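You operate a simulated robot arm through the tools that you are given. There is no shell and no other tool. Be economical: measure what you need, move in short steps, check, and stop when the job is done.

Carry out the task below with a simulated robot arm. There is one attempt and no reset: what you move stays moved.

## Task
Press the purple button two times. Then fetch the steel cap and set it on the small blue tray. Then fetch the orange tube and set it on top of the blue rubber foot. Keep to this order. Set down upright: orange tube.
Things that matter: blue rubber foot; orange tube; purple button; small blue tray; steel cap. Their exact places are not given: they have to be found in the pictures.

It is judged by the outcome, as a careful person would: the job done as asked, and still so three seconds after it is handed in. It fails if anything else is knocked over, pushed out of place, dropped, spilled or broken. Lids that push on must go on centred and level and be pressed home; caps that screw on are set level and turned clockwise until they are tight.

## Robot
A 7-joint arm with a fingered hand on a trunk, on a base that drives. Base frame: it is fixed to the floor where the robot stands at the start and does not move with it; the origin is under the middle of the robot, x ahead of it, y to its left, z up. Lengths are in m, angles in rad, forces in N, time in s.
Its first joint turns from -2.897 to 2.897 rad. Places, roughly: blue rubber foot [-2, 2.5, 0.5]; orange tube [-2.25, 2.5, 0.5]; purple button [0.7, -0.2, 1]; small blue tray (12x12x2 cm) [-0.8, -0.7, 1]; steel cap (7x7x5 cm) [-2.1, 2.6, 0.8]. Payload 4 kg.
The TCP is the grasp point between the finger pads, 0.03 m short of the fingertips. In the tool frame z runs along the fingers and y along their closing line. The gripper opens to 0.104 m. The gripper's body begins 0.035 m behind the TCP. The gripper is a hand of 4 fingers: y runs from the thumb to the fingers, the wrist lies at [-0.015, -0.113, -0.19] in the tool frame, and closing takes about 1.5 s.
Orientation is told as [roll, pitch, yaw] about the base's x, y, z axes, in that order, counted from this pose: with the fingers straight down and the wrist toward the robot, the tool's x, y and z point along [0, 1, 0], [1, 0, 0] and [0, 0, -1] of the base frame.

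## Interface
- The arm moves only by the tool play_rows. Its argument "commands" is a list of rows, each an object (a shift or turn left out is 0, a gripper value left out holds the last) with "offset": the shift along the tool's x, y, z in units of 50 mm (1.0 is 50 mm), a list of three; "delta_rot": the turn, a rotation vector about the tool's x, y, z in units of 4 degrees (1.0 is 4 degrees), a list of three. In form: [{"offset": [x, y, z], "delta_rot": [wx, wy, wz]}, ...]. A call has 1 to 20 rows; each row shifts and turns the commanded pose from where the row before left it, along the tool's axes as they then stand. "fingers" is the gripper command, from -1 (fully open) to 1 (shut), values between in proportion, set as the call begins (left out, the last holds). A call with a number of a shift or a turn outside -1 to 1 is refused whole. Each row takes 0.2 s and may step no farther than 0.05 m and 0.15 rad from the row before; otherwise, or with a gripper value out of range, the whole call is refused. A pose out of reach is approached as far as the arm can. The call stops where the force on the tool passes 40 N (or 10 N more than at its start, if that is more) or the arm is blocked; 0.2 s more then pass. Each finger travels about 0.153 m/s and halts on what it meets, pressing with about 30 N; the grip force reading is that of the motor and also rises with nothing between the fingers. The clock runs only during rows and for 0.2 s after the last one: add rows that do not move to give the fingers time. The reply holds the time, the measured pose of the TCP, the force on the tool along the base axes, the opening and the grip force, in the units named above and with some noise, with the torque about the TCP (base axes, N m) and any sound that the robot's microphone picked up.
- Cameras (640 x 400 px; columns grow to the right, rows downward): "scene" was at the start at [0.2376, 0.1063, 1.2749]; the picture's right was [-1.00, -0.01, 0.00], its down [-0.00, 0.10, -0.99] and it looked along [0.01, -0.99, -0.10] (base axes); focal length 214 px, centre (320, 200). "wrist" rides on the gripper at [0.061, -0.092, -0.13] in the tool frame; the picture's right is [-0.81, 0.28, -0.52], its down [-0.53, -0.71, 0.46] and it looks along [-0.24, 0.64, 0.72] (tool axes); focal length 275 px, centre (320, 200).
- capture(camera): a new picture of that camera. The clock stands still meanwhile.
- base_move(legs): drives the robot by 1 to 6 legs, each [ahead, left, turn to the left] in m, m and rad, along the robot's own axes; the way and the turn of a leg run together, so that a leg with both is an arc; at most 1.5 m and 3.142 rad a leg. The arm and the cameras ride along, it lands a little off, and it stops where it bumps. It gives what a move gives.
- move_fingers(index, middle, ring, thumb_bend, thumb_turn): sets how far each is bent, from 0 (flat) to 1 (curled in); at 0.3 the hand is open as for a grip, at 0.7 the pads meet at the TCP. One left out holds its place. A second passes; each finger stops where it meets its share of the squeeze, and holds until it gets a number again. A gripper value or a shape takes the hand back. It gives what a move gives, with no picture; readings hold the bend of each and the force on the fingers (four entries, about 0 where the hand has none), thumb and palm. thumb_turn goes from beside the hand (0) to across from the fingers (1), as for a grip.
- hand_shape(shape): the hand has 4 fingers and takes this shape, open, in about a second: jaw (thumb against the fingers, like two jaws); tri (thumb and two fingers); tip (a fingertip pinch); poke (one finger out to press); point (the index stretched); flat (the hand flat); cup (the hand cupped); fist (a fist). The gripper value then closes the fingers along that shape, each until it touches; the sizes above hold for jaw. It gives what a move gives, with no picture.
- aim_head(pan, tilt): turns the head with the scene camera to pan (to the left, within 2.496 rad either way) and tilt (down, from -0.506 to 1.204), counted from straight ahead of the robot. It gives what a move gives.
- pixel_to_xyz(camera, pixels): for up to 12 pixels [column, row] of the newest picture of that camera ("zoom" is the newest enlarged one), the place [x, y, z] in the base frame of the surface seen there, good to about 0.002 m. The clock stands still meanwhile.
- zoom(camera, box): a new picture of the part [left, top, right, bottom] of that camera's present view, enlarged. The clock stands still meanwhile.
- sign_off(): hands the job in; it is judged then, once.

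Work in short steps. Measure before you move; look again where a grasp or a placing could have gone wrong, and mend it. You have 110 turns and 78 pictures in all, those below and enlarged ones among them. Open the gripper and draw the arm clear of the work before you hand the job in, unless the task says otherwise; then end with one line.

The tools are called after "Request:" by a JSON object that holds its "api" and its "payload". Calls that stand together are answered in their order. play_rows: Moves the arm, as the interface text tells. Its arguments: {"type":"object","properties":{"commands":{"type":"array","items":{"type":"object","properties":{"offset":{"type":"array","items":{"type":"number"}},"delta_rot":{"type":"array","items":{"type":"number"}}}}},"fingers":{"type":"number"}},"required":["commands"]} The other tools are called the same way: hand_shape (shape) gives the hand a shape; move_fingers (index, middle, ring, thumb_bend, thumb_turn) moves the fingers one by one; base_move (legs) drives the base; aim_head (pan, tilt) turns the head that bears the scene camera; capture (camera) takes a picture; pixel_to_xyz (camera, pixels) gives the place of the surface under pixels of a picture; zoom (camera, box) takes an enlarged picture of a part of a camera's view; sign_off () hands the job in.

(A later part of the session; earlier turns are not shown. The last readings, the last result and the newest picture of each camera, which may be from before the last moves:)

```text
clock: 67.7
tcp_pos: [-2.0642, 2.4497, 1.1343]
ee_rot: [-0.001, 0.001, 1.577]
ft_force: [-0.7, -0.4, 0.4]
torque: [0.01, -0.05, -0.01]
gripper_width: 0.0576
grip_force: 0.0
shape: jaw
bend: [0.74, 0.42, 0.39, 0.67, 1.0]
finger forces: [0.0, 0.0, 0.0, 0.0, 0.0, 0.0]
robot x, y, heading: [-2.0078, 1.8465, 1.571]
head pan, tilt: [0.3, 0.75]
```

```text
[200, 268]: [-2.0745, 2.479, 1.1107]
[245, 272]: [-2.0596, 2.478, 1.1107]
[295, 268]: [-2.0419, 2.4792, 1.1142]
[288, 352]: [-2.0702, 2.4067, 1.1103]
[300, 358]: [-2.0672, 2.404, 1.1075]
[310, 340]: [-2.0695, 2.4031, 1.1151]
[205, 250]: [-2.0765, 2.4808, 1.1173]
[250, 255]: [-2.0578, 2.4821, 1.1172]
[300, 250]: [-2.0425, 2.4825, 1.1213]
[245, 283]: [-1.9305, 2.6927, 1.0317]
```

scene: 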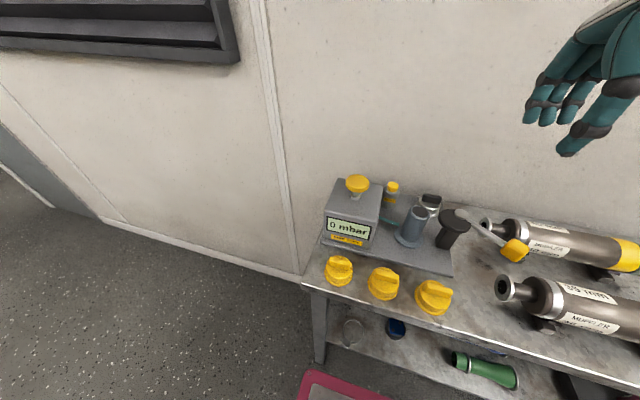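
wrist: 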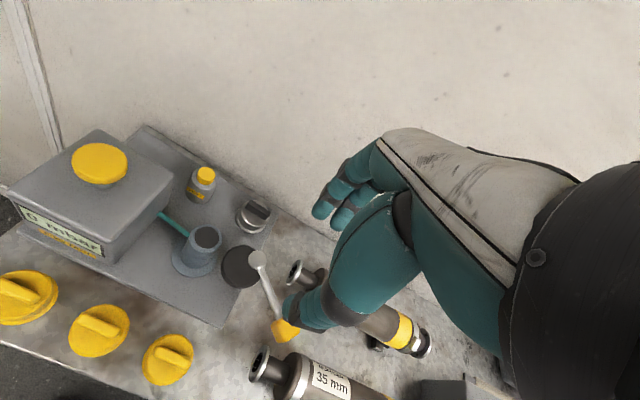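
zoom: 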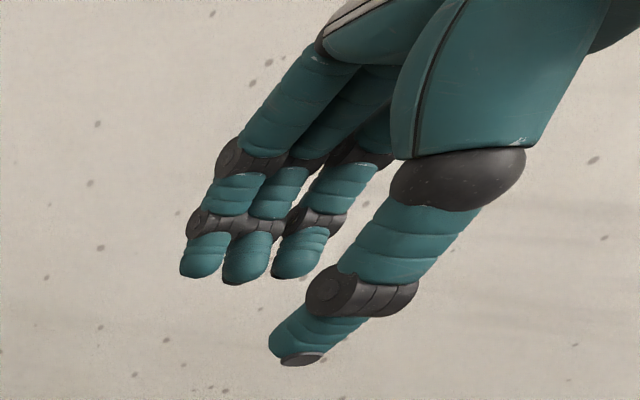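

Request:
{"api": "pixel_to_xyz", "payload": {"camera": "zoom", "pixels": [[340, 290], [375, 300], [400, 250], [430, 180], [500, 190], [480, 120], [235, 160], [300, 165], [420, 290]]}}

Request:
{"api": "pixel_to_xyz", "payload": {"camera": "wrist", "pixels": [[240, 265], [225, 265], [260, 270], [240, 250], [240, 285], [253, 210], [262, 204], [248, 218], [205, 240], [260, 258]]}}

```text
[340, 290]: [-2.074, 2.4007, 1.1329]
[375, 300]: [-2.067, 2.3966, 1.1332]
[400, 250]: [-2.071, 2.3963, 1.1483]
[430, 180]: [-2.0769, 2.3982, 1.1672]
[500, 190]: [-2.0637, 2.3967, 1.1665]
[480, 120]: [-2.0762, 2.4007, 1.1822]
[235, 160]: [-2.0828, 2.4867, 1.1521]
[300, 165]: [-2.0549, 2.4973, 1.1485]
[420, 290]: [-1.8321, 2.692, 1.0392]
```

```text
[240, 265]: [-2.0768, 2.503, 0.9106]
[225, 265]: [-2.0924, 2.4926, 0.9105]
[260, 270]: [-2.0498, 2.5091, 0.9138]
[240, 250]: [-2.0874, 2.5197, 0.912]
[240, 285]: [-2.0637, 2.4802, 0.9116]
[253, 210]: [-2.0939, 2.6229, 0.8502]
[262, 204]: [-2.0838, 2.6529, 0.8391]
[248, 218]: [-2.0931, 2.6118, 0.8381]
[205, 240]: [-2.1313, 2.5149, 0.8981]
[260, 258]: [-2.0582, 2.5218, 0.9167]
```

Bar geometry: y≈2.621–2.637. To clear the wall (y 2.692) I narrow the opening to 5 cm and centre the TCP at about (-2.092, 2.621), stopping at z≈0.92 to look.

Request:
{"api": "play_rows", "payload": {"commands": [{"offset": [0.56, 0.7, 0]}, {"offset": [0, 0.7, 0]}, {"offset": [0, 0.7, 0]}, {"offset": [0, 0.7, 0]}, {"offset": [0, 0.62, 0]}, {"offset": [0, 0, 0.7]}, {"offset": [0, 0, 0.7]}, {"offset": [0, 0, 0.7]}, {"offset": [0, 0, 0.7]}, {"offset": [0, 0, 0.7]}, {"offset": [0, 0, 0.7]}, {"offset": [0, 0, 0]}], "fingers": 0.04}}

Request:
{"api": "zoom", "payload": {"camera": "scene", "box": [390, 140, 490, 230]}}

Request:
{"api": "capture", "payload": {"camera": "wrist"}}

```text
clock: 70.3
tcp_pos: [-2.0926, 2.6208, 0.9251]
ee_rot: [0.001, 0.0, 1.575]
ft_force: [0.4, 0.5, -0.1]
torque: [-0.01, 0.0, 0.03]
gripper_width: 0.0502
grip_force: 0.1
shape: jaw
bend: [0.74, 0.45, 0.42, 0.7, 1.0]
finger forces: [0.0, 0.0, 0.1, 0.0, 0.0, 0.0]
robot x, y, heading: [-2.0112, 1.8476, 1.571]
head pan, tilt: [0.3, 0.75]
```

```text
4.44 times, centred on (440, 185) of scene
```

zoom: 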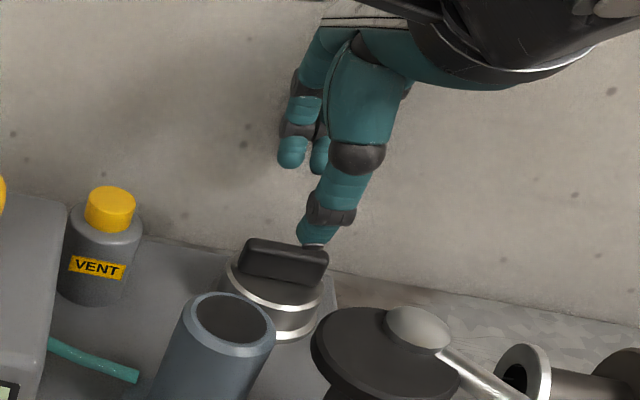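

```text
44 pictures are left
```

wrist: 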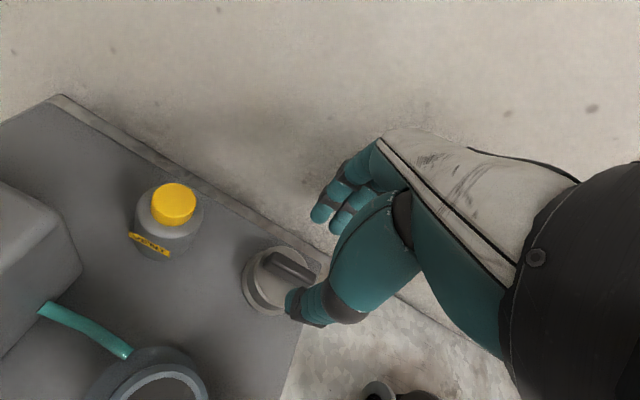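

Request:
{"api": "zoom", "payload": {"camera": "wrist", "box": [220, 160, 380, 340]}}

Request:
{"api": "pixel_to_xyz", "payload": {"camera": "wrist", "pixels": [[265, 262], [305, 280], [290, 268], [296, 262], [284, 275], [318, 212], [335, 222], [289, 298], [292, 310], [255, 290], [280, 255]]}}

```text
2.22 times, centred on (300, 250) of wrist
```

zoom: 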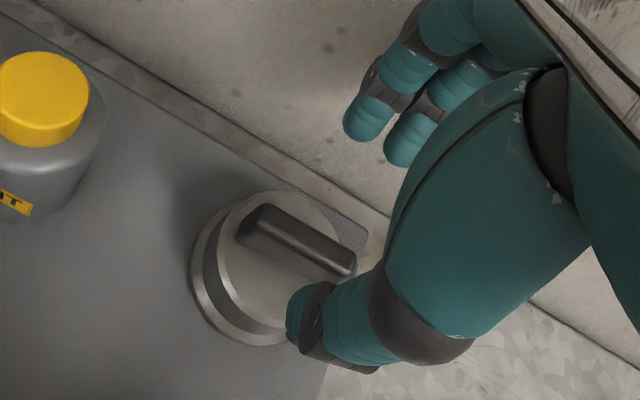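

```text
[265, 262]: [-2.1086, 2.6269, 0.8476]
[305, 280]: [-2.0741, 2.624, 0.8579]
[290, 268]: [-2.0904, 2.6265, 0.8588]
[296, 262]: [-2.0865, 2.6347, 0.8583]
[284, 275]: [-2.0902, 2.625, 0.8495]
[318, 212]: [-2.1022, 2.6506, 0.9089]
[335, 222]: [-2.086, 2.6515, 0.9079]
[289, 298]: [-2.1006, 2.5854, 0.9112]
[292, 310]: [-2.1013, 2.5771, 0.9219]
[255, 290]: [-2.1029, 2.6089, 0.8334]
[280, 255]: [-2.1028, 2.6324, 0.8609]
```

Fingers straddle the bar (y 2.65 behind, thumb ~2.59 in front; bar centre y 2.63). I descend 5.4 cm in small last steps.

Request:
{"api": "play_rows", "payload": {"commands": [{"offset": [-0.05, 0.04, 0.4]}, {"offset": [0, 0, 0.4]}, {"offset": [0, 0, 0.14]}, {"offset": [0, 0, 0.06]}, {"offset": [0, 0, 0.05]}, {"offset": [0, 0, 0.03]}]}}

Request:
{"api": "zoom", "payload": {"camera": "wrist", "box": [220, 160, 380, 340]}}

```text
clock: 71.7
tcp_pos: [-2.0913, 2.6244, 0.8718]
ee_rot: [0.002, 0.001, 1.574]
ft_force: [1.2, -0.5, -0.4]
torque: [0.02, -0.05, 0.03]
gripper_width: 0.05
grip_force: 0.1
shape: jaw
bend: [0.74, 0.45, 0.42, 0.7, 1.0]
finger forces: [0.0, 0.0, 0.0, 0.0, 0.0, 0.0]
robot x, y, heading: [-2.0111, 1.8453, 1.575]
head pan, tilt: [0.3, 0.75]
```

```text
2.22 times, centred on (300, 250) of wrist
```

zoom: 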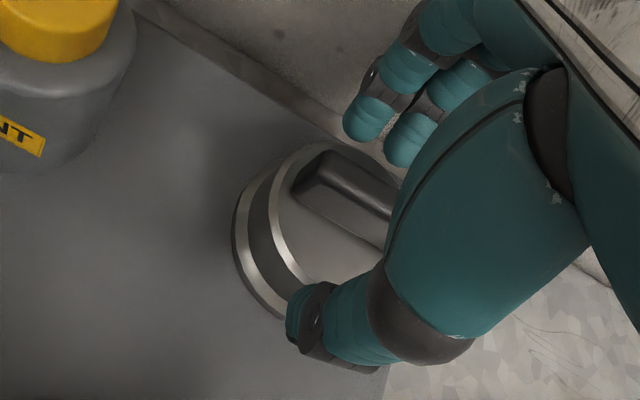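

No contact yet; I lower 2 mm more and close the grip.

Request:
{"api": "play_rows", "payload": {"commands": [{"offset": [0, 0, 0.04]}, {"offset": [0, 0, 0]}]}}

Request:
{"api": "play_rows", "payload": {"commands": [{}, {}, {}, {}, {}, {}, {}, {}], "fingers": 1}}

Request:
{"api": "zoom", "payload": {"camera": "scene", "box": [390, 140, 490, 230]}}

```text
clock: 72.3
tcp_pos: [-2.0905, 2.6239, 0.8681]
ee_rot: [0.0, -0.001, 1.573]
ft_force: [-0.6, 0.0, 1.9]
torque: [0.05, -0.06, 0.0]
gripper_width: 0.0502
grip_force: 0.1
shape: jaw
bend: [0.74, 0.45, 0.42, 0.7, 1.0]
finger forces: [0.0, 0.9, 0.0, 0.0, 0.0, 0.0]
robot x, y, heading: [-2.009, 1.8453, 1.572]
head pan, tilt: [0.3, 0.75]
```

```text
clock: 74.1
tcp_pos: [-2.0899, 2.6243, 0.8691]
ee_rot: [0.002, -0.001, 1.574]
ft_force: [2.8, -0.7, 22.3]
torque: [0.27, 0.16, -0.04]
gripper_width: 0.0039
grip_force: 30.1
shape: jaw
bend: [0.71, 0.56, 0.57, 0.53, 1.0]
finger forces: [39.1, 3.3, 4.5, 0.1, 33.1, 0.1]
robot x, y, heading: [-2.0101, 1.8463, 1.577]
head pan, tilt: [0.3, 0.75]
```

```text
4.44 times, centred on (440, 185) of scene
```

zoom: 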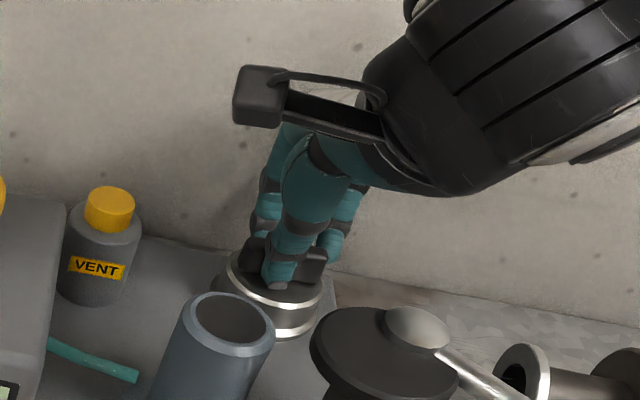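

Grip on the bar reads 30 N. I lift slowly 2 cm and check.

Request:
{"api": "play_rows", "payload": {"commands": [{"offset": [0, 0, -0.1]}, {"offset": [0, 0, -0.15]}, {"offset": [0, 0, -0.2]}, {"offset": [0, 0, -0.2]}, {"offset": [0, 0, 0]}]}}

Request:
{"api": "zoom", "payload": {"camera": "scene", "box": [390, 140, 490, 230]}}

```text
clock: 75.3
tcp_pos: [-2.0897, 2.6244, 0.9006]
ee_rot: [0.0, 0.0, 1.575]
ft_force: [-0.6, -0.1, -2.2]
torque: [-0.05, -0.03, 0.0]
gripper_width: 0.0028
grip_force: 29.6
shape: jaw
bend: [0.59, 0.55, 0.57, 0.53, 1.0]
finger forces: [21.3, 4.2, 4.2, 0.0, 29.9, 0.0]
robot x, y, heading: [-2.0131, 1.8426, 1.569]
head pan, tilt: [0.3, 0.75]
```

```text
4.44 times, centred on (440, 185) of scene
```

zoom: 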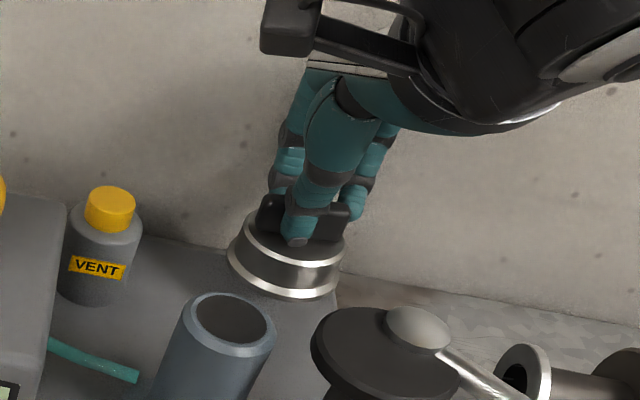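

The cap is lifted with the fingers well round the bar. I raise to z≈1.15 and draw back from the wall.

Request:
{"api": "play_rows", "payload": {"commands": [{"offset": [0, 0, -0.4]}, {"offset": [0, 0, -0.6]}, {"offset": [0, 0, -0.6]}, {"offset": [0, 0, -0.6]}, {"offset": [0, 0, -0.6]}, {"offset": [0, 0, -0.6]}, {"offset": [0, 0, -0.6]}, {"offset": [0, 0, -0.6]}, {"offset": [-0.5, -0.5, 0]}, {"offset": [-0.6, -0.6, 0]}, {"offset": [-0.6, -0.6, 0]}, {"offset": [-0.6, -0.6, 0]}, {"offset": [-0.6, -0.6, 0]}, {"offset": [0, 0, 0]}]}}

Request:
{"api": "capture", "payload": {"camera": "scene"}}

```text
clock: 78.3
tcp_pos: [-1.9423, 2.4809, 1.1301]
ee_rot: [-0.001, 0.001, 1.576]
ft_force: [0.5, 0.3, -2.4]
torque: [-0.03, 0.04, -0.01]
gripper_width: 0.0027
grip_force: 29.9
shape: jaw
bend: [0.59, 0.55, 0.57, 0.53, 1.0]
finger forces: [21.4, 4.1, 4.3, 0.0, 29.7, 0.0]
robot x, y, heading: [-2.0121, 1.8456, 1.571]
head pan, tilt: [0.3, 0.75]
```

```text
39 pictures are left
```

scene: 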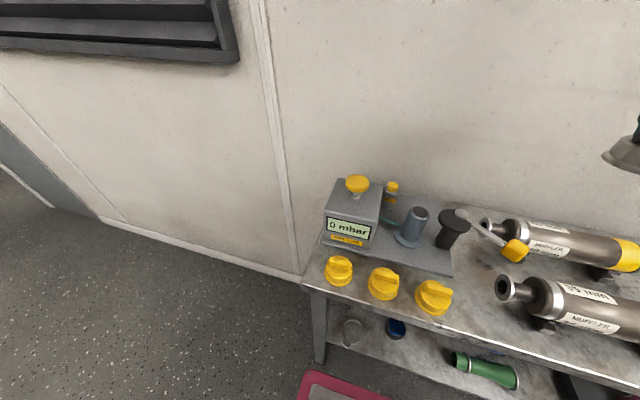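

The cap is held and the rig undisturbed. I back out, move right, turn about and drive toward the granite bench, stopping short to look.

Request:
{"api": "base_move", "payload": {"legs": [[-0.3, -0.6, 0], [-0.3, -0.7, 0], [0, 0, -1.571], [0, 0, -1.571], [0.85, 0, 0]]}}

Request:
{"api": "aim_head", "payload": {"pan": 0.0, "tilt": 0.5}}

Request:
{"api": "capture", "payload": {"camera": "scene"}}

```text
clock: 97.6
tcp_pos: [-0.7979, -0.2383, 1.1308]
ee_rot: [0.0, 0.0, -1.585]
ft_force: [0.4, -0.5, -2.2]
torque: [0.04, -0.01, 0.0]
gripper_width: 0.0028
grip_force: 29.7
shape: jaw
bend: [0.59, 0.55, 0.57, 0.53, 1.0]
finger forces: [20.8, 4.0, 4.1, 0.0, 28.5, 0.0]
robot x, y, heading: [-0.7172, 0.397, -1.584]
head pan, tilt: [0.3, 0.75]
```

```text
clock: 98.4
tcp_pos: [-0.7979, -0.2397, 1.13]
ee_rot: [-0.001, -0.001, -1.584]
ft_force: [0.7, -0.2, -2.0]
torque: [0.03, 0.01, -0.01]
gripper_width: 0.0029
grip_force: 29.5
shape: jaw
bend: [0.59, 0.55, 0.57, 0.53, 1.0]
finger forces: [20.8, 4.0, 4.3, 0.1, 28.6, 0.0]
robot x, y, heading: [-0.7206, 0.3954, -1.582]
head pan, tilt: [0.0, 0.499]
```

```text
38 pictures are left
```

scene: 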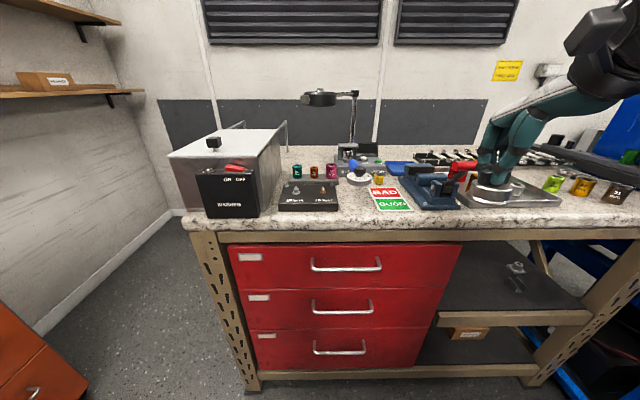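

A blue flat thing shows at (402,168) behind the vise; I zoom there.

Request:
{"api": "zoom", "payload": {"camera": "scene", "box": [330, 130, 480, 225]}}

Request:
{"api": "pixel_to_xyz", "payload": {"camera": "zoom", "pixels": [[300, 165], [250, 150], [340, 150], [290, 180], [300, 140], [250, 175], [400, 200], [480, 250], [220, 130], [140, 100], [390, 130]]}}

```text
4.21 times, centred on (405, 178) of scene
```

zoom: 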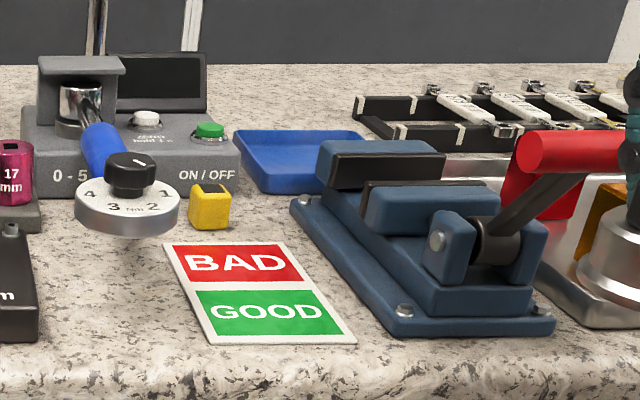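

```text
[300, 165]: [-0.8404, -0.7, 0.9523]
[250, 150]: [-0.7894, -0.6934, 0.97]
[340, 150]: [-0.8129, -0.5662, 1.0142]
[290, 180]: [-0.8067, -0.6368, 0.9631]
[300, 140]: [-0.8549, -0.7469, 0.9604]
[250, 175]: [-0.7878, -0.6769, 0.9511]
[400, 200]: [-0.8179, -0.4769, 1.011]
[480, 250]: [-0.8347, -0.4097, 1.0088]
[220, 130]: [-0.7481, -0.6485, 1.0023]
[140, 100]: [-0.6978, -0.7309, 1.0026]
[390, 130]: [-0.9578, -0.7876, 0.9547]
```

The tray is near x -0.78…-0.90, y -0.64…-0.77, floor z≈0.952. I raise the cap 10 cm, drive 0.28 m closer, and look steeper down.

Request:
{"api": "play_rows", "payload": {"commands": [{"offset": [0, 0, -0.6]}, {"offset": [0, 0, -0.7]}, {"offset": [0, 0, -0.7]}]}}

Request:
{"api": "base_move", "payload": {"legs": [[0.28, 0, 0.013]]}}

Request:
{"api": "aim_head", "payload": {"pan": -0.1, "tilt": 0.6}}

Request:
{"api": "capture", "payload": {"camera": "scene"}}

Request:
{"api": "capture", "payload": {"camera": "wrist"}}

```text
clock: 99.2
tcp_pos: [-0.798, -0.2392, 1.2308]
ee_rot: [0.002, 0.002, -1.584]
ft_force: [-0.4, -0.3, -2.8]
torque: [0.03, -0.02, -0.01]
gripper_width: 0.0029
grip_force: 30.4
shape: jaw
bend: [0.59, 0.55, 0.57, 0.53, 1.0]
finger forces: [20.8, 4.1, 4.3, 0.0, 28.7, 0.1]
robot x, y, heading: [-0.7244, 0.3944, -1.585]
head pan, tilt: [0.0, 0.499]
```

```text
clock: 101.2
tcp_pos: [-0.7916, -0.5237, 1.229]
ee_rot: [-0.001, 0.001, -1.572]
ft_force: [-0.4, 0.6, -2.7]
torque: [0.01, -0.02, 0.04]
gripper_width: 0.0023
grip_force: 29.6
shape: jaw
bend: [0.59, 0.55, 0.57, 0.53, 1.0]
finger forces: [20.8, 4.0, 4.3, 0.0, 28.7, 0.0]
robot x, y, heading: [-0.7222, 0.1109, -1.573]
head pan, tilt: [0.0, 0.499]
```

```text
clock: 101.9
tcp_pos: [-0.7931, -0.5244, 1.2305]
ee_rot: [-0.001, 0.0, -1.574]
ft_force: [-0.4, -1.2, -1.7]
torque: [0.07, 0.01, -0.05]
gripper_width: 0.0027
grip_force: 29.8
shape: jaw
bend: [0.59, 0.55, 0.57, 0.53, 1.0]
finger forces: [20.8, 4.0, 4.1, 0.0, 28.7, 0.0]
robot x, y, heading: [-0.7283, 0.1126, -1.575]
head pan, tilt: [-0.099, 0.6]
```

```text
36 pictures are left
```

scene: 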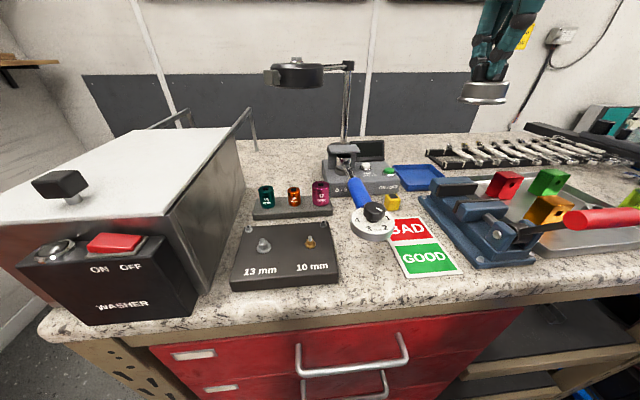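

```text
35 pictures are left
```

wrist: 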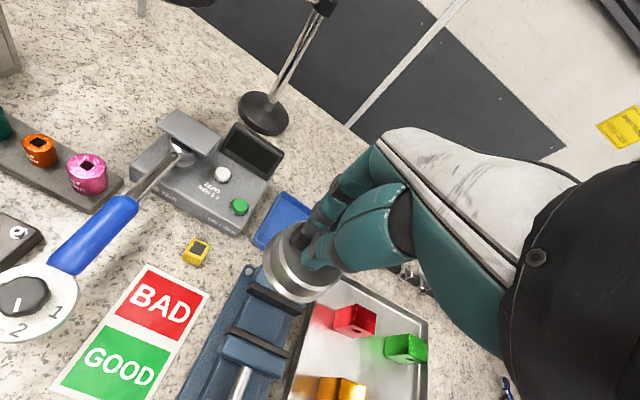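

Request:
{"api": "zoom", "payload": {"camera": "scene", "box": [380, 70, 520, 200]}}

Request:
{"api": "pixel_to_xyz", "payload": {"camera": "zoom", "pixels": [[75, 438], [120, 330], [90, 290], [60, 300], [205, 295], [230, 335], [100, 365], [150, 320], [320, 85], [280, 95], [360, 100], [340, 105]]}}

Request:
{"api": "pixel_to_xyz", "payload": {"camera": "wrist", "pixels": [[263, 113], [320, 5], [280, 215], [260, 240], [305, 205], [283, 193], [285, 270], [270, 260], [310, 290], [170, 150]]}}

```text
3.08 times, centred on (450, 135) of scene
```

zoom: 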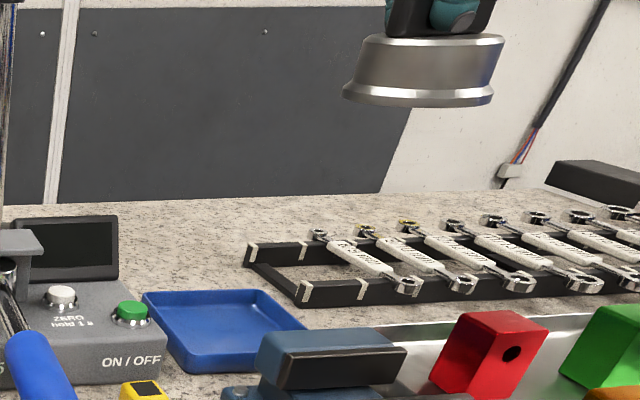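

```text
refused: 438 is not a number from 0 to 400
```

```text
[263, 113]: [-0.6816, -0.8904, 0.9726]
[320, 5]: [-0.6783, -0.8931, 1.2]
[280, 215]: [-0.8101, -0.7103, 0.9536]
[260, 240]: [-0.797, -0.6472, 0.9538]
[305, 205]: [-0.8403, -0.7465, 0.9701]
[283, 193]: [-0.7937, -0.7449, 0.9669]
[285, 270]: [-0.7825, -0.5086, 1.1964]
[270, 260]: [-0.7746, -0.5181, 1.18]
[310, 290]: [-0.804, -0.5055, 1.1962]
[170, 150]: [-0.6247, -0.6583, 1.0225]
```

Request:
{"api": "pixel_to_xyz", "payload": {"camera": "zoom", "pixels": [[147, 294], [250, 292], [302, 328], [187, 362], [225, 330], [350, 95], [420, 106], [492, 95], [430, 45], [325, 350], [370, 70], [490, 60]]}}

```text
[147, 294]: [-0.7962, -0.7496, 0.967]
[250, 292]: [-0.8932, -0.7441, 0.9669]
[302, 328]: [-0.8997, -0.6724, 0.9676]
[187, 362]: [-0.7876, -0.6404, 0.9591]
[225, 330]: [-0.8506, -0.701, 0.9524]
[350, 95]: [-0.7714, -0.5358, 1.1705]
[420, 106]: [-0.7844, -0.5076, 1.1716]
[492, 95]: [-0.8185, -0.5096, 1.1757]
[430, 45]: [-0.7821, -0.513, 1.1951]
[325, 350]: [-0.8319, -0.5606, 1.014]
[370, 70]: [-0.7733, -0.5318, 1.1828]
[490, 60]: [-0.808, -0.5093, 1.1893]
```

Tray centre ≈(-0.845,-0.695), floor z 0.9525; cap bottom is ~0.059 below TCP. I move above the tray and lower to ~2 cm over its floor.

Request:
{"api": "play_rows", "payload": {"commands": [{"offset": [-0.25, 0.8, 0]}, {"offset": [-0.25, 0.8, 0]}, {"offset": [-0.25, 0.8, 0]}, {"offset": [-0.23, 0.81, 0]}, {"offset": [0, 0, 0.6]}, {"offset": [0, 0, 0.7]}, {"offset": [0, 0, 0.7]}, {"offset": [0, 0, 0.7]}, {"offset": [0, 0, 0.7]}, {"offset": [0, 0, 0.55]}, {"offset": [0, 0, 0]}]}}

Request:
{"api": "zoom", "payload": {"camera": "scene", "box": [380, 100, 480, 200]}}

Request:
{"api": "zoom", "payload": {"camera": "wrist", "box": [200, 180, 380, 330]}}

```text
clock: 104.3
tcp_pos: [-0.8394, -0.6858, 1.0321]
ee_rot: [0.0, 0.0, -1.573]
ft_force: [0.5, 1.0, -1.8]
torque: [0.0, 0.0, -0.01]
gripper_width: 0.0028
grip_force: 30.0
shape: jaw
bend: [0.59, 0.55, 0.57, 0.53, 1.0]
finger forces: [20.8, 4.0, 4.4, 0.0, 28.7, 0.1]
robot x, y, heading: [-0.719, 0.107, -1.572]
head pan, tilt: [-0.099, 0.6]
```

```text
4.00 times, centred on (430, 150) of scene
```

zoom: 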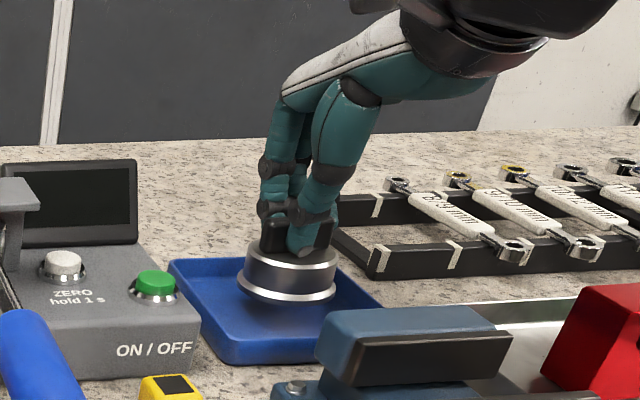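

```text
2.67 times, centred on (290, 255) of wrist
```

zoom: 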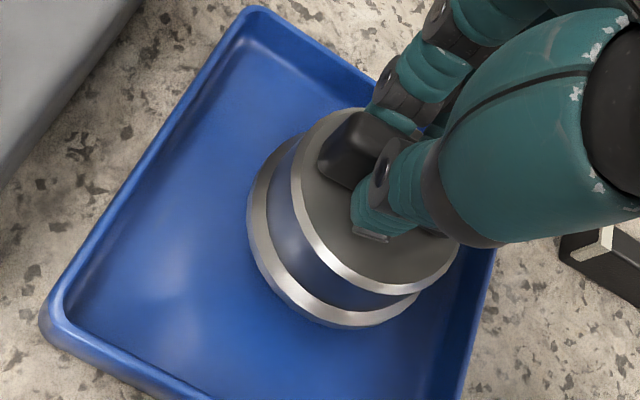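

The cap hangs over the tray interior. I lower gently until contact.

Request:
{"api": "play_rows", "payload": {"commands": [{"offset": [0.05, 0, 0.2]}, {"offset": [0, 0, 0.08]}, {"offset": [0, 0, 0.05]}, {"offset": [0, 0, 0.04]}, {"offset": [0, 0, 0]}]}}

Request:
{"api": "zoom", "payload": {"camera": "scene", "box": [380, 100, 480, 200]}}

```text
clock: 105.5
tcp_pos: [-0.8382, -0.6853, 1.0143]
ee_rot: [0.001, 0.0, -1.574]
ft_force: [-0.3, -0.1, -1.4]
torque: [-0.02, 0.02, 0.0]
gripper_width: 0.0025
grip_force: 30.3
shape: jaw
bend: [0.59, 0.55, 0.57, 0.53, 1.0]
finger forces: [20.8, 4.0, 4.3, 0.0, 29.1, 0.1]
robot x, y, heading: [-0.7222, 0.1146, -1.574]
head pan, tilt: [-0.099, 0.6]
```

```text
4.00 times, centred on (430, 150) of scene
```

zoom: 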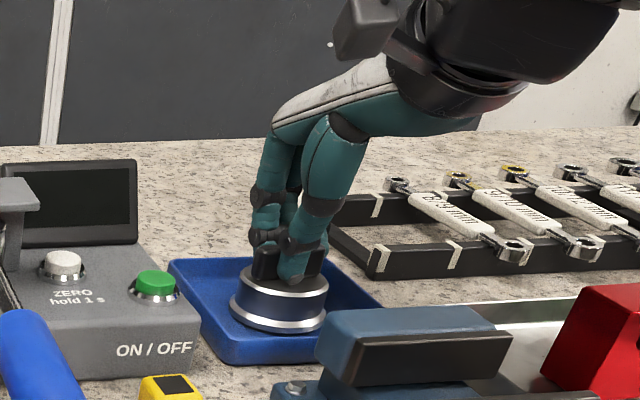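

Request:
{"api": "play_rows", "payload": {"commands": [{"offset": [0, 0, 0.04]}, {"offset": [0, 0, 0.03]}, {"offset": [0, 0, 0]}]}}

```text
clock: 106.3
tcp_pos: [-0.8382, -0.6836, 1.0131]
ee_rot: [0.0, -0.005, -1.571]
ft_force: [-1.9, 1.2, 29.4]
torque: [-0.52, -0.27, -0.1]
gripper_width: 0.0029
grip_force: 30.2
shape: jaw
bend: [0.59, 0.56, 0.58, 0.52, 1.0]
finger forces: [43.3, 3.3, 4.5, 0.0, 32.3, 0.0]
robot x, y, heading: [-0.7192, 0.1135, -1.568]
head pan, tilt: [-0.099, 0.6]
```

Firm contact. I ease up 2 mm, open to 6 cm, and check that it stands.

Request:
{"api": "play_rows", "payload": {"commands": [{"offset": [0, 0, -0.04]}, {}]}}

Request:
{"api": "play_rows", "payload": {"commands": [{}, {}, {}, {}], "fingers": -0.1}}

Request:
{"api": "play_rows", "payload": {"commands": [{"offset": [0, 0, -0.2]}, {"offset": [0, 0, -0.5]}, {"offset": [0, 0, -0.7]}, {"offset": [0, 0, -0.8]}, {"offset": [0, 0, -0.8]}, {"offset": [0, 0, -0.8]}, {"offset": [0, -0.7, -0.4]}, {"offset": [0, -0.8, 0]}, {"offset": [0, -0.8, 0]}, {"offset": [0, -0.8, 0]}]}}

Request:
{"api": "capture", "payload": {"camera": "scene"}}

Request:
{"api": "zoom", "payload": {"camera": "scene", "box": [360, 120, 480, 220]}}

```text
clock: 106.9
tcp_pos: [-0.8372, -0.6847, 1.0128]
ee_rot: [-0.001, 0.001, -1.571]
ft_force: [-0.7, -3.0, 16.1]
torque: [-0.44, -0.19, -0.01]
gripper_width: 0.0024
grip_force: 29.7
shape: jaw
bend: [0.59, 0.56, 0.58, 0.52, 1.0]
finger forces: [34.5, 3.8, 4.9, 0.0, 30.0, 0.0]
robot x, y, heading: [-0.7213, 0.1083, -1.567]
head pan, tilt: [-0.099, 0.6]
```

```text
clock: 107.9
tcp_pos: [-0.8395, -0.6835, 1.0109]
ee_rot: [-0.001, 0.0, -1.569]
ft_force: [0.4, -1.0, 0.8]
torque: [0.01, -0.01, 0.02]
gripper_width: 0.0567
grip_force: 0.1
shape: jaw
bend: [0.74, 0.43, 0.39, 0.67, 1.0]
finger forces: [0.0, 0.1, 0.0, 0.1, 0.0, 0.1]
robot x, y, heading: [-0.7212, 0.1122, -1.571]
head pan, tilt: [-0.099, 0.6]
```

```text
clock: 110.1
tcp_pos: [-0.8378, -0.5264, 1.2205]
ee_rot: [0.002, 0.002, -1.57]
ft_force: [-0.2, 0.4, -0.6]
torque: [0.03, -0.03, 0.0]
gripper_width: 0.057
grip_force: 0.1
shape: jaw
bend: [0.74, 0.43, 0.39, 0.67, 1.0]
finger forces: [0.0, 0.0, 0.0, 0.0, 0.0, 0.1]
robot x, y, heading: [-0.7216, 0.1128, -1.573]
head pan, tilt: [-0.099, 0.6]
```

```text
30 pictures are left
```

scene: 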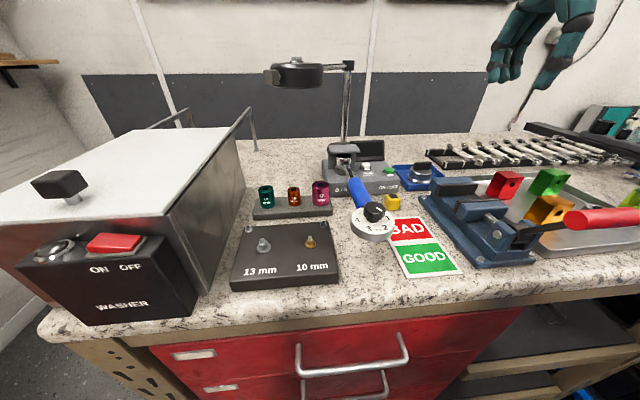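

```text
4.00 times, centred on (420, 170) of scene
```

zoom: 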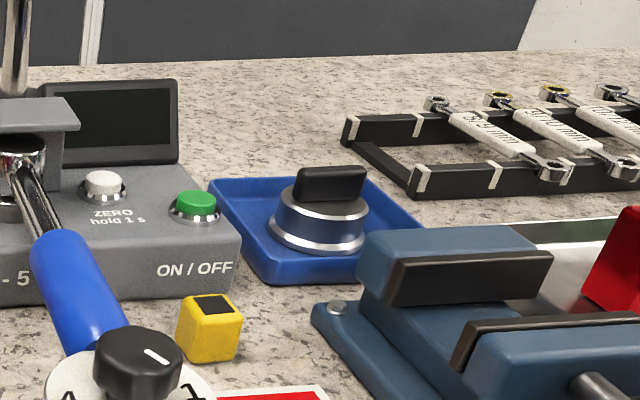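

The cap sits upright in the tray, nothing else moved. Now I back off, turn round and drive to the rear bench, stopping about 0.9 m from its shelf.

Request:
{"api": "base_move", "payload": {"legs": [[-1.1, 0, 0], [0, 0, 1.571], [0, 0, 1.571], [0.1, 1.33, 0]]}}

Request:
{"api": "aim_head", "payload": {"pan": 0.1, "tilt": 0.6}}

Request:
{"api": "play_rows", "payload": {"commands": [{"delta_rot": [0, 0, -1]}, {"delta_rot": [0, 0, -1]}, {"delta_rot": [0, 0, -1]}, {"delta_rot": [0, 0, -1]}, {"delta_rot": [0, 0, -1]}, {"delta_rot": [0, 0, -1]}, {"delta_rot": [0, 0, -1]}, {"delta_rot": [0, 0, -1]}, {"delta_rot": [0, 0, -1]}, {"delta_rot": [0, 0, -1]}, {"delta_rot": [0, 0, -1]}, {"delta_rot": [0, 0, -1]}, {"delta_rot": [0, 0, -1]}, {"delta_rot": [0, 0, -1]}, {"delta_rot": [0, 0, -1]}, {"delta_rot": [0, 0, -1]}, {"delta_rot": [0, 0, -1]}, {"delta_rot": [0, 0, -1]}, {"delta_rot": [0, 0, -1]}, {"delta_rot": [0, 0, -1]}]}}

```text
clock: 129.7
tcp_pos: [-1.9421, 1.9547, 1.2214]
ee_rot: [0.0, -0.001, 1.568]
ft_force: [-0.2, -0.7, 0.0]
torque: [0.02, 0.0, 0.0]
gripper_width: 0.0566
grip_force: 0.1
shape: jaw
bend: [0.74, 0.43, 0.39, 0.67, 1.0]
finger forces: [0.0, 0.1, 0.1, 0.0, 0.1, 0.0]
robot x, y, heading: [-2.0602, 1.314, 1.568]
head pan, tilt: [-0.099, 0.6]
```

```text
clock: 130.4
tcp_pos: [-1.9433, 1.955, 1.2217]
ee_rot: [0.0, 0.001, 1.57]
ft_force: [-1.1, -0.1, 0.1]
torque: [0.03, 0.0, 0.06]
gripper_width: 0.0569
grip_force: 0.1
shape: jaw
bend: [0.74, 0.43, 0.39, 0.67, 1.0]
finger forces: [0.1, 0.1, 0.0, 0.0, 0.1, 0.1]
robot x, y, heading: [-2.0598, 1.3155, 1.57]
head pan, tilt: [0.099, 0.6]
```

```text
clock: 134.7
tcp_pos: [-1.9421, 1.9543, 1.2225]
ee_rot: [0.0, 0.0, 2.965]
ft_force: [0.4, -0.5, -0.1]
torque: [-0.01, -0.03, 0.01]
gripper_width: 0.0569
grip_force: 0.0
shape: jaw
bend: [0.74, 0.43, 0.39, 0.67, 1.0]
finger forces: [0.1, 0.0, 0.1, 0.0, 0.1, 0.0]
robot x, y, heading: [-2.0573, 1.3193, 1.573]
head pan, tilt: [0.099, 0.6]
```

The yaw works. I finish it and pitch the fingers forward by 56°, still in free space.

Request:
{"api": "play_rows", "payload": {"commands": [{"delta_rot": [0, 0, -1]}, {"delta_rot": [0, 0, -1]}, {"delta_rot": [0, 0, -0.5]}, {"delta_rot": [0, -1, 0]}, {"delta_rot": [0, -1, 0]}, {"delta_rot": [0, -1, 0]}, {"delta_rot": [0, -1, 0]}, {"delta_rot": [0, -1, 0]}, {"delta_rot": [0, -1, 0]}, {"delta_rot": [0, -1, 0]}, {"delta_rot": [0, -1, 0]}, {"delta_rot": [0, -1, 0]}, {"delta_rot": [0, -1, 0]}, {"delta_rot": [0, -1, 0]}, {"delta_rot": [0, -1, 0]}, {"delta_rot": [0, -1, 0]}, {"delta_rot": [0, -1, 0]}]}}

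Request:
{"api": "capture", "payload": {"camera": "scene"}}

```text
clock: 138.2
tcp_pos: [-1.9416, 1.9546, 1.2204]
ee_rot: [-0.978, 0.001, 3.141]
ft_force: [-0.8, 1.3, -0.4]
torque: [0.0, -0.01, 0.01]
gripper_width: 0.0567
grip_force: 0.1
shape: jaw
bend: [0.74, 0.43, 0.39, 0.67, 1.0]
finger forces: [0.0, 0.0, 0.0, 0.0, 0.1, 0.1]
robot x, y, heading: [-2.0562, 1.3139, 1.568]
head pan, tilt: [0.099, 0.6]
```

```text
28 pictures are left
```

scene: 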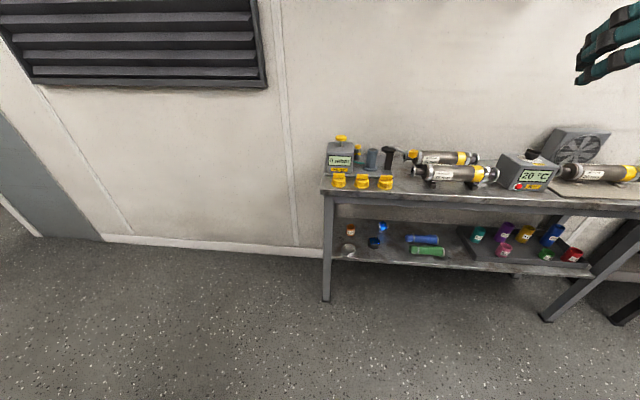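

Request:
{"api": "zoom", "payload": {"camera": "scene", "box": [330, 215, 400, 259]}}

Request:
{"api": "pixel_to_xyz", "payload": {"camera": "zoom", "pixels": [[183, 125], [158, 140], [220, 140], [190, 85], [190, 112], [190, 170], [400, 220], [385, 195], [425, 215], [400, 250], [360, 235], [440, 240]]}}

```text
9.09 times, centred on (365, 237) of scene
```

zoom: 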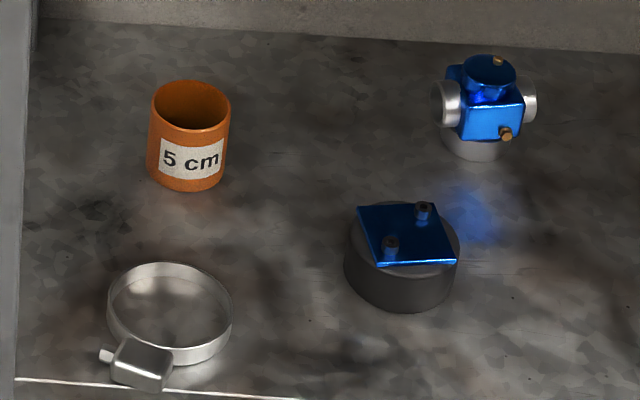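

```text
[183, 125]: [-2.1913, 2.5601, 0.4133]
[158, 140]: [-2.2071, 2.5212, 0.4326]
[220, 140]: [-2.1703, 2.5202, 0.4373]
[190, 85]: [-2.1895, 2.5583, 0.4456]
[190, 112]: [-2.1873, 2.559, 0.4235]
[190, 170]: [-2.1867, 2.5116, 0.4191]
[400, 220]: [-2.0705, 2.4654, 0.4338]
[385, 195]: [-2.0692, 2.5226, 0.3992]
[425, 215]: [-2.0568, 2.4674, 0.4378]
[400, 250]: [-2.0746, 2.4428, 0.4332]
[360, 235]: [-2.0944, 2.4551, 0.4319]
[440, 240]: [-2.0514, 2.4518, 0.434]
```

Request:
{"api": "pixel_to_xyz", "payload": {"camera": "zoom", "pixels": [[390, 241], [423, 206], [390, 252], [424, 217], [360, 208], [433, 205], [453, 259], [380, 264], [347, 260], [459, 258], [405, 300], [205, 83]]}}

Request:
{"api": "zoom", "payload": {"camera": "scene", "box": [364, 232, 384, 252]}}

```text
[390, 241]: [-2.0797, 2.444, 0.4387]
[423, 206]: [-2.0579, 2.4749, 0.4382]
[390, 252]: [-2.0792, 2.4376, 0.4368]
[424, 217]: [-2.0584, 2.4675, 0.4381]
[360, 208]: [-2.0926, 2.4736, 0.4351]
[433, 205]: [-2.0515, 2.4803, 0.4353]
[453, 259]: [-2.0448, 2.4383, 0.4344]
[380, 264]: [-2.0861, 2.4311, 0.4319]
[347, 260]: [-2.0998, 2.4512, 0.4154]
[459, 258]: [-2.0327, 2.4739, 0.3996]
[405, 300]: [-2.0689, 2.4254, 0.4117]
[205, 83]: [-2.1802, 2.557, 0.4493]
```

```text
16.00 times, centred on (374, 242) of scene
```

zoom: 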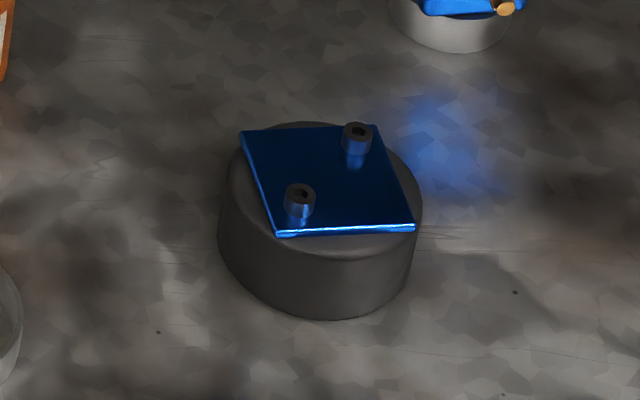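

I measure the tube's rim precisely, to see whether it fits over the foot's two screws.

Request:
{"api": "zoom", "payload": {"camera": "scene", "box": [340, 218, 362, 240]}}

Request:
{"api": "pixel_to_xyz", "payload": {"camera": "zoom", "pixels": [[190, 75], [196, 80], [400, 75], [390, 85], [300, 33], [300, 45], [290, 135], [290, 145], [190, 150], [390, 150], [210, 120], [380, 120]]}}

```text
16.00 times, centred on (351, 229) of scene
```

zoom: 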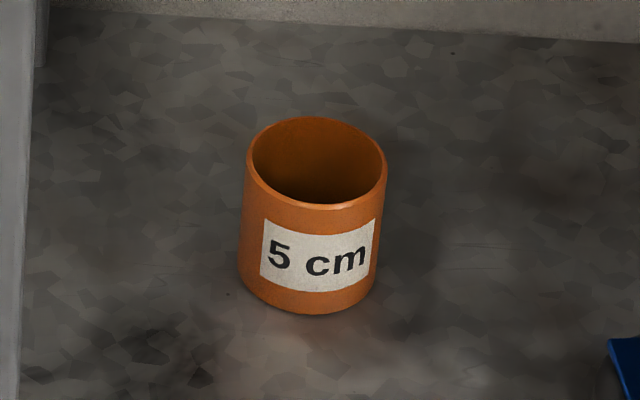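

```text
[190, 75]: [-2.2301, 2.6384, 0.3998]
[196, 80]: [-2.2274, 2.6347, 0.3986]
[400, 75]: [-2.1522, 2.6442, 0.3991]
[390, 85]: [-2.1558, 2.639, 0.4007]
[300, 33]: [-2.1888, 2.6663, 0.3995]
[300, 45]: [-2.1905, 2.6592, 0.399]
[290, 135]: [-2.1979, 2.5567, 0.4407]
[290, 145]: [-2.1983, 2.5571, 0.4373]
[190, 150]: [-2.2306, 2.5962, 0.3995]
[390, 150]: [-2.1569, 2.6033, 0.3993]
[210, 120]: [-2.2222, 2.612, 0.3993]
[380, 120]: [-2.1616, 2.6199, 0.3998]
```

The tube's inner radius (~2.4 cm) about matches the reach of the two screws, so centring will matter; I'll measure closer later. Now I lower the hand in front of the bench to z≈0.50 with the fingers opened to ~8 cm, ready to be driven in under the top.

Request:
{"api": "play_rows", "payload": {"commands": [{"offset": [0.48, 0.274, 0.719]}, {"offset": [0.48, 0.274, 0.719]}, {"offset": [0.48, 0.274, 0.719]}, {"offset": [0.48, 0.274, 0.719]}, {"offset": [0.48, 0.274, 0.719]}, {"offset": [0.48, 0.274, 0.719]}, {"offset": [0.48, 0.274, 0.719]}, {"offset": [0.48, 0.274, 0.719]}, {"offset": [0.48, 0.274, 0.719]}, {"offset": [0.48, 0.274, 0.719]}, {"offset": [0.48, 0.274, 0.719]}, {"offset": [0.48, 0.274, 0.719]}, {"offset": [0.48, 0.274, 0.719]}, {"offset": [0.48, 0.274, 0.719]}, {"offset": [0.48, 0.274, 0.719]}, {"offset": [0.48, 0.274, 0.719]}, {"offset": [0.48, 0.274, 0.719]}, {"offset": [0.48, 0.274, 0.719]}, {}, {}], "fingers": -0.6}}

Request:
{"api": "capture", "payload": {"camera": "scene"}}

Request:
{"api": "capture", "payload": {"camera": "wrist"}}

```text
clock: 142.4
tcp_pos: [-2.1684, 2.2212, 0.6189]
ee_rot: [-0.975, 0.002, 3.14]
ft_force: [0.2, 0.4, 0.4]
torque: [0.02, 0.0, 0.0]
gripper_width: 0.083
grip_force: 0.0
shape: jaw
bend: [0.27, 0.34, 0.32, 0.5, 0.99]
finger forces: [0.1, 0.1, 0.0, 0.0, 0.1, 0.1]
out of reach, approached as far as the arm can: row 16, 17, 18
robot x, y, heading: [-2.0597, 1.3144, 1.568]
head pan, tilt: [0.099, 0.6]
```

```text
24 pictures are left
```

scene: 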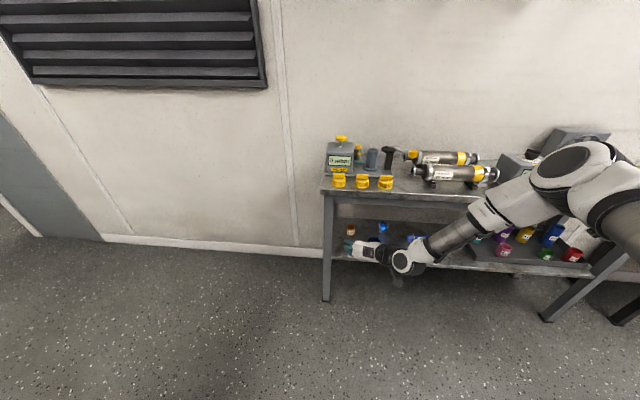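

```text
23 pictures are left
```

wrist: 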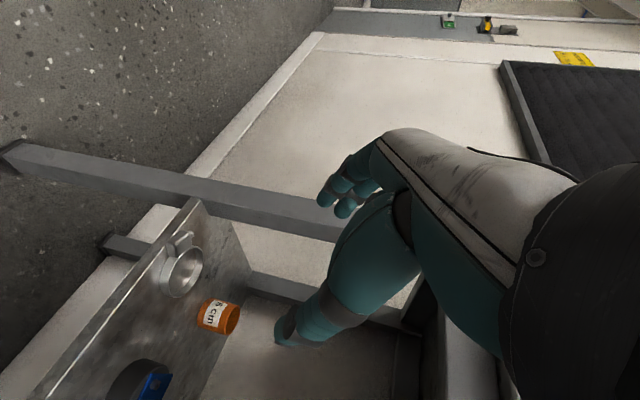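

The arm hits joint limits in this pose (rows 16–18 out of reach). I retreat upward and will instead approach from front-right with a smaller hand turn.

Request:
{"api": "play_rows", "payload": {"commands": [{"offset": [-0.48, -0.274, -0.719]}, {"offset": [-0.48, -0.274, -0.719]}, {"offset": [-0.48, -0.274, -0.719]}, {"offset": [-0.48, -0.274, -0.719]}, {"offset": [-0.48, -0.274, -0.719]}, {"offset": [-0.48, -0.274, -0.719]}, {"offset": [-0.48, -0.274, -0.719]}, {"offset": [-0.48, -0.274, -0.719]}, {"offset": [-0.48, -0.274, -0.719]}, {"offset": [-0.48, -0.274, -0.719]}, {"offset": [-0.48, -0.274, -0.719]}, {"offset": [-0.48, -0.274, -0.719]}, {"offset": [-0.48, -0.274, -0.719]}, {"offset": [-0.48, -0.274, -0.719]}, {"offset": [-0.48, -0.274, -0.719]}]}}

Request:
{"api": "play_rows", "payload": {"commands": [{"delta_rot": [0, 1, 0]}, {"delta_rot": [0, 1, 0]}, {"delta_rot": [0, 1, 0]}, {"delta_rot": [0, 1, 0]}, {"delta_rot": [0, 1, 0]}, {"delta_rot": [0, 1, 0]}, {"delta_rot": [0, 1, 0]}, {"delta_rot": [0, 1, 0]}, {"delta_rot": [0, 1, 0]}, {"delta_rot": [0, 1, 0]}, {"delta_rot": [0, 1, 0]}, {"delta_rot": [0, 1, 0]}, {"delta_rot": [0, 1, 0]}, {"delta_rot": [0, 1, 0]}]}}

Request:
{"api": "play_rows", "payload": {"commands": [{"delta_rot": [0, 0, 1]}, {"delta_rot": [0, 0, 1]}, {"delta_rot": [0, 0, 1]}, {"delta_rot": [0, 0, 1]}, {"delta_rot": [0, 0, 1]}, {"delta_rot": [0, 0, 1]}, {"delta_rot": [0, 0, 1]}, {"delta_rot": [0, 0, 1]}, {"delta_rot": [0, 0, 1]}, {"delta_rot": [0, 0, 1]}, {"delta_rot": [0, 0, 1]}, {"delta_rot": [0, 0, 1]}, {"delta_rot": [0, 0, 1]}, {"delta_rot": [0, 0, 1]}, {"delta_rot": [0, 0, 1]}, {"delta_rot": [0, 0, 1]}, {"delta_rot": [0, 0, 1]}, {"delta_rot": [0, 0, 1]}, {"delta_rot": [0, 0, 1]}, {"delta_rot": [0, 0, 1]}]}}

Request:
{"api": "play_rows", "payload": {"commands": [{"delta_rot": [0, 0, 1]}, {"delta_rot": [0, 0, 1]}, {"delta_rot": [0, 0, 1]}, {"delta_rot": [0, 0, 1]}, {"delta_rot": [0, 0, 1]}, {"delta_rot": [0, 0, 1]}, {"delta_rot": [0, 0, 1]}, {"delta_rot": [0, 0, 1]}, {"delta_rot": [0, 0, 1]}, {"delta_rot": [0, 0, 1]}, {"delta_rot": [0, 0, 1]}, {"delta_rot": [0, 0, 1]}, {"delta_rot": [0, 0, 1]}, {"delta_rot": [0, 0, 0.75]}]}}

```text
clock: 145.7
tcp_pos: [-1.9663, 1.9747, 1.2185]
ee_rot: [-0.978, 0.001, 3.139]
ft_force: [0.5, -0.4, -0.2]
torque: [0.03, 0.01, -0.02]
gripper_width: 0.0828
grip_force: 0.0
shape: jaw
bend: [0.27, 0.34, 0.32, 0.5, 0.99]
finger forces: [0.0, 0.0, 0.1, 0.1, 0.1, 0.0]
robot x, y, heading: [-2.061, 1.3122, 1.572]
head pan, tilt: [0.099, 0.6]
```

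```text
clock: 148.7
tcp_pos: [-1.9656, 1.9749, 1.2193]
ee_rot: [0.001, -0.001, 3.14]
ft_force: [0.7, 0.0, -0.6]
torque: [0.0, 0.0, 0.0]
gripper_width: 0.083
grip_force: 0.1
shape: jaw
bend: [0.27, 0.34, 0.32, 0.5, 0.99]
finger forces: [0.0, 0.0, 0.0, 0.0, 0.0, 0.0]
robot x, y, heading: [-2.0593, 1.3131, 1.57]
head pan, tilt: [0.099, 0.6]
```

```text
clock: 152.8
tcp_pos: [-1.9661, 1.9739, 1.2211]
ee_rot: [-0.001, -0.001, 1.742]
ft_force: [0.1, 0.0, 0.0]
torque: [0.0, -0.01, -0.01]
gripper_width: 0.0829
grip_force: 0.0
shape: jaw
bend: [0.27, 0.34, 0.32, 0.5, 0.99]
finger forces: [0.0, 0.0, 0.1, 0.1, 0.0, 0.0]
robot x, y, heading: [-2.0606, 1.3116, 1.567]
head pan, tilt: [0.099, 0.6]
```

```text
clock: 155.8
tcp_pos: [-1.9653, 1.9747, 1.2191]
ee_rot: [0.001, -0.001, 0.781]
ft_force: [-0.7, -0.6, 0.8]
torque: [-0.01, -0.01, 0.0]
gripper_width: 0.0831
grip_force: 0.1
shape: jaw
bend: [0.27, 0.34, 0.32, 0.5, 0.99]
finger forces: [0.0, 0.0, 0.1, 0.0, 0.1, 0.1]
robot x, y, heading: [-2.0572, 1.3191, 1.57]
head pan, tilt: [0.099, 0.6]
```

Now the sideways pitch of 45° (tool pointing forward-left and down).

Request:
{"api": "play_rows", "payload": {"commands": [{"delta_rot": [0, 1, 0]}, {"delta_rot": [0, 1, 0]}, {"delta_rot": [0, 1, 0]}, {"delta_rot": [0, 1, 0]}, {"delta_rot": [0, 1, 0]}, {"delta_rot": [0, 1, 0]}, {"delta_rot": [0, 1, 0]}, {"delta_rot": [0, 1, 0]}, {"delta_rot": [0, 1, 0]}, {"delta_rot": [0, 1, 0]}, {"delta_rot": [0, 1, 0]}, {"delta_rot": [0, 0.25, 0]}]}}

Request:
{"api": "play_rows", "payload": {"commands": [{"offset": [-0.2945, 0.036, 0.793]}, {"offset": [-0.2945, 0.036, 0.793]}, {"offset": [-0.2945, 0.036, 0.793]}, {"offset": [-0.2945, 0.036, 0.793]}, {"offset": [-0.2945, 0.036, 0.793]}, {"offset": [-0.2945, 0.036, 0.793]}, {"offset": [-0.2945, 0.036, 0.793]}, {"offset": [-0.2945, 0.036, 0.793]}, {"offset": [-0.2945, 0.036, 0.793]}, {"offset": [-0.2945, 0.036, 0.793]}, {"offset": [-0.2945, 0.036, 0.793]}, {"offset": [-0.2945, 0.036, 0.793]}, {"offset": [-0.2945, 0.036, 0.793]}, {"offset": [-0.2945, 0.036, 0.793]}, {"offset": [-0.2945, 0.036, 0.793]}, {"offset": [-0.2945, 0.036, 0.793]}, {"offset": [-0.2945, 0.036, 0.793]}, {"offset": [-0.2945, 0.036, 0.793]}, {"offset": [-0.2945, 0.036, 0.793]}, {"offset": [-0.2945, 0.036, 0.793]}]}}

Request:
{"api": "capture", "payload": {"camera": "scene"}}

```text
clock: 158.4
tcp_pos: [-1.9644, 1.9737, 1.2202]
ee_rot: [0.788, -0.002, 0.784]
ft_force: [-0.4, -0.4, 0.3]
torque: [-0.01, 0.0, 0.01]
gripper_width: 0.083
grip_force: 0.1
shape: jaw
bend: [0.27, 0.34, 0.32, 0.5, 0.99]
finger forces: [0.1, 0.1, 0.0, 0.0, 0.0, 0.0]
robot x, y, heading: [-2.0621, 1.3182, 1.57]
head pan, tilt: [0.099, 0.6]
```

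```text
clock: 162.7
tcp_pos: [-2.1898, 2.2598, 0.4572]
ee_rot: [0.785, 0.0, 0.783]
ft_force: [-0.1, 0.8, -0.4]
torque: [-0.01, -0.01, 0.0]
gripper_width: 0.0833
grip_force: 0.1
shape: jaw
bend: [0.27, 0.34, 0.32, 0.5, 0.99]
finger forces: [0.0, 0.0, 0.1, 0.0, 0.1, 0.0]
out of reach, approached as far as the arm can: row 4, 5
robot x, y, heading: [-2.0605, 1.3163, 1.57]
head pan, tilt: [0.099, 0.6]
```

```text
22 pictures are left
```

scene: 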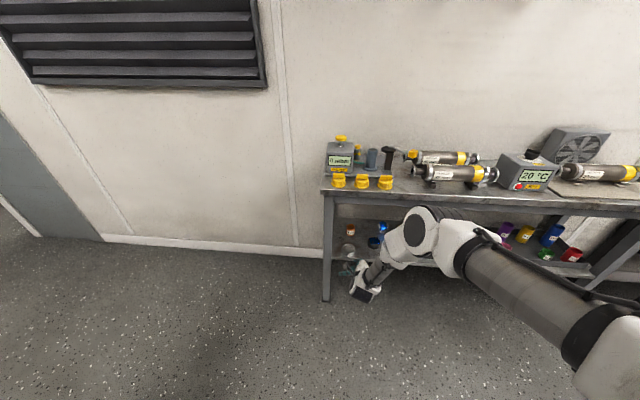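

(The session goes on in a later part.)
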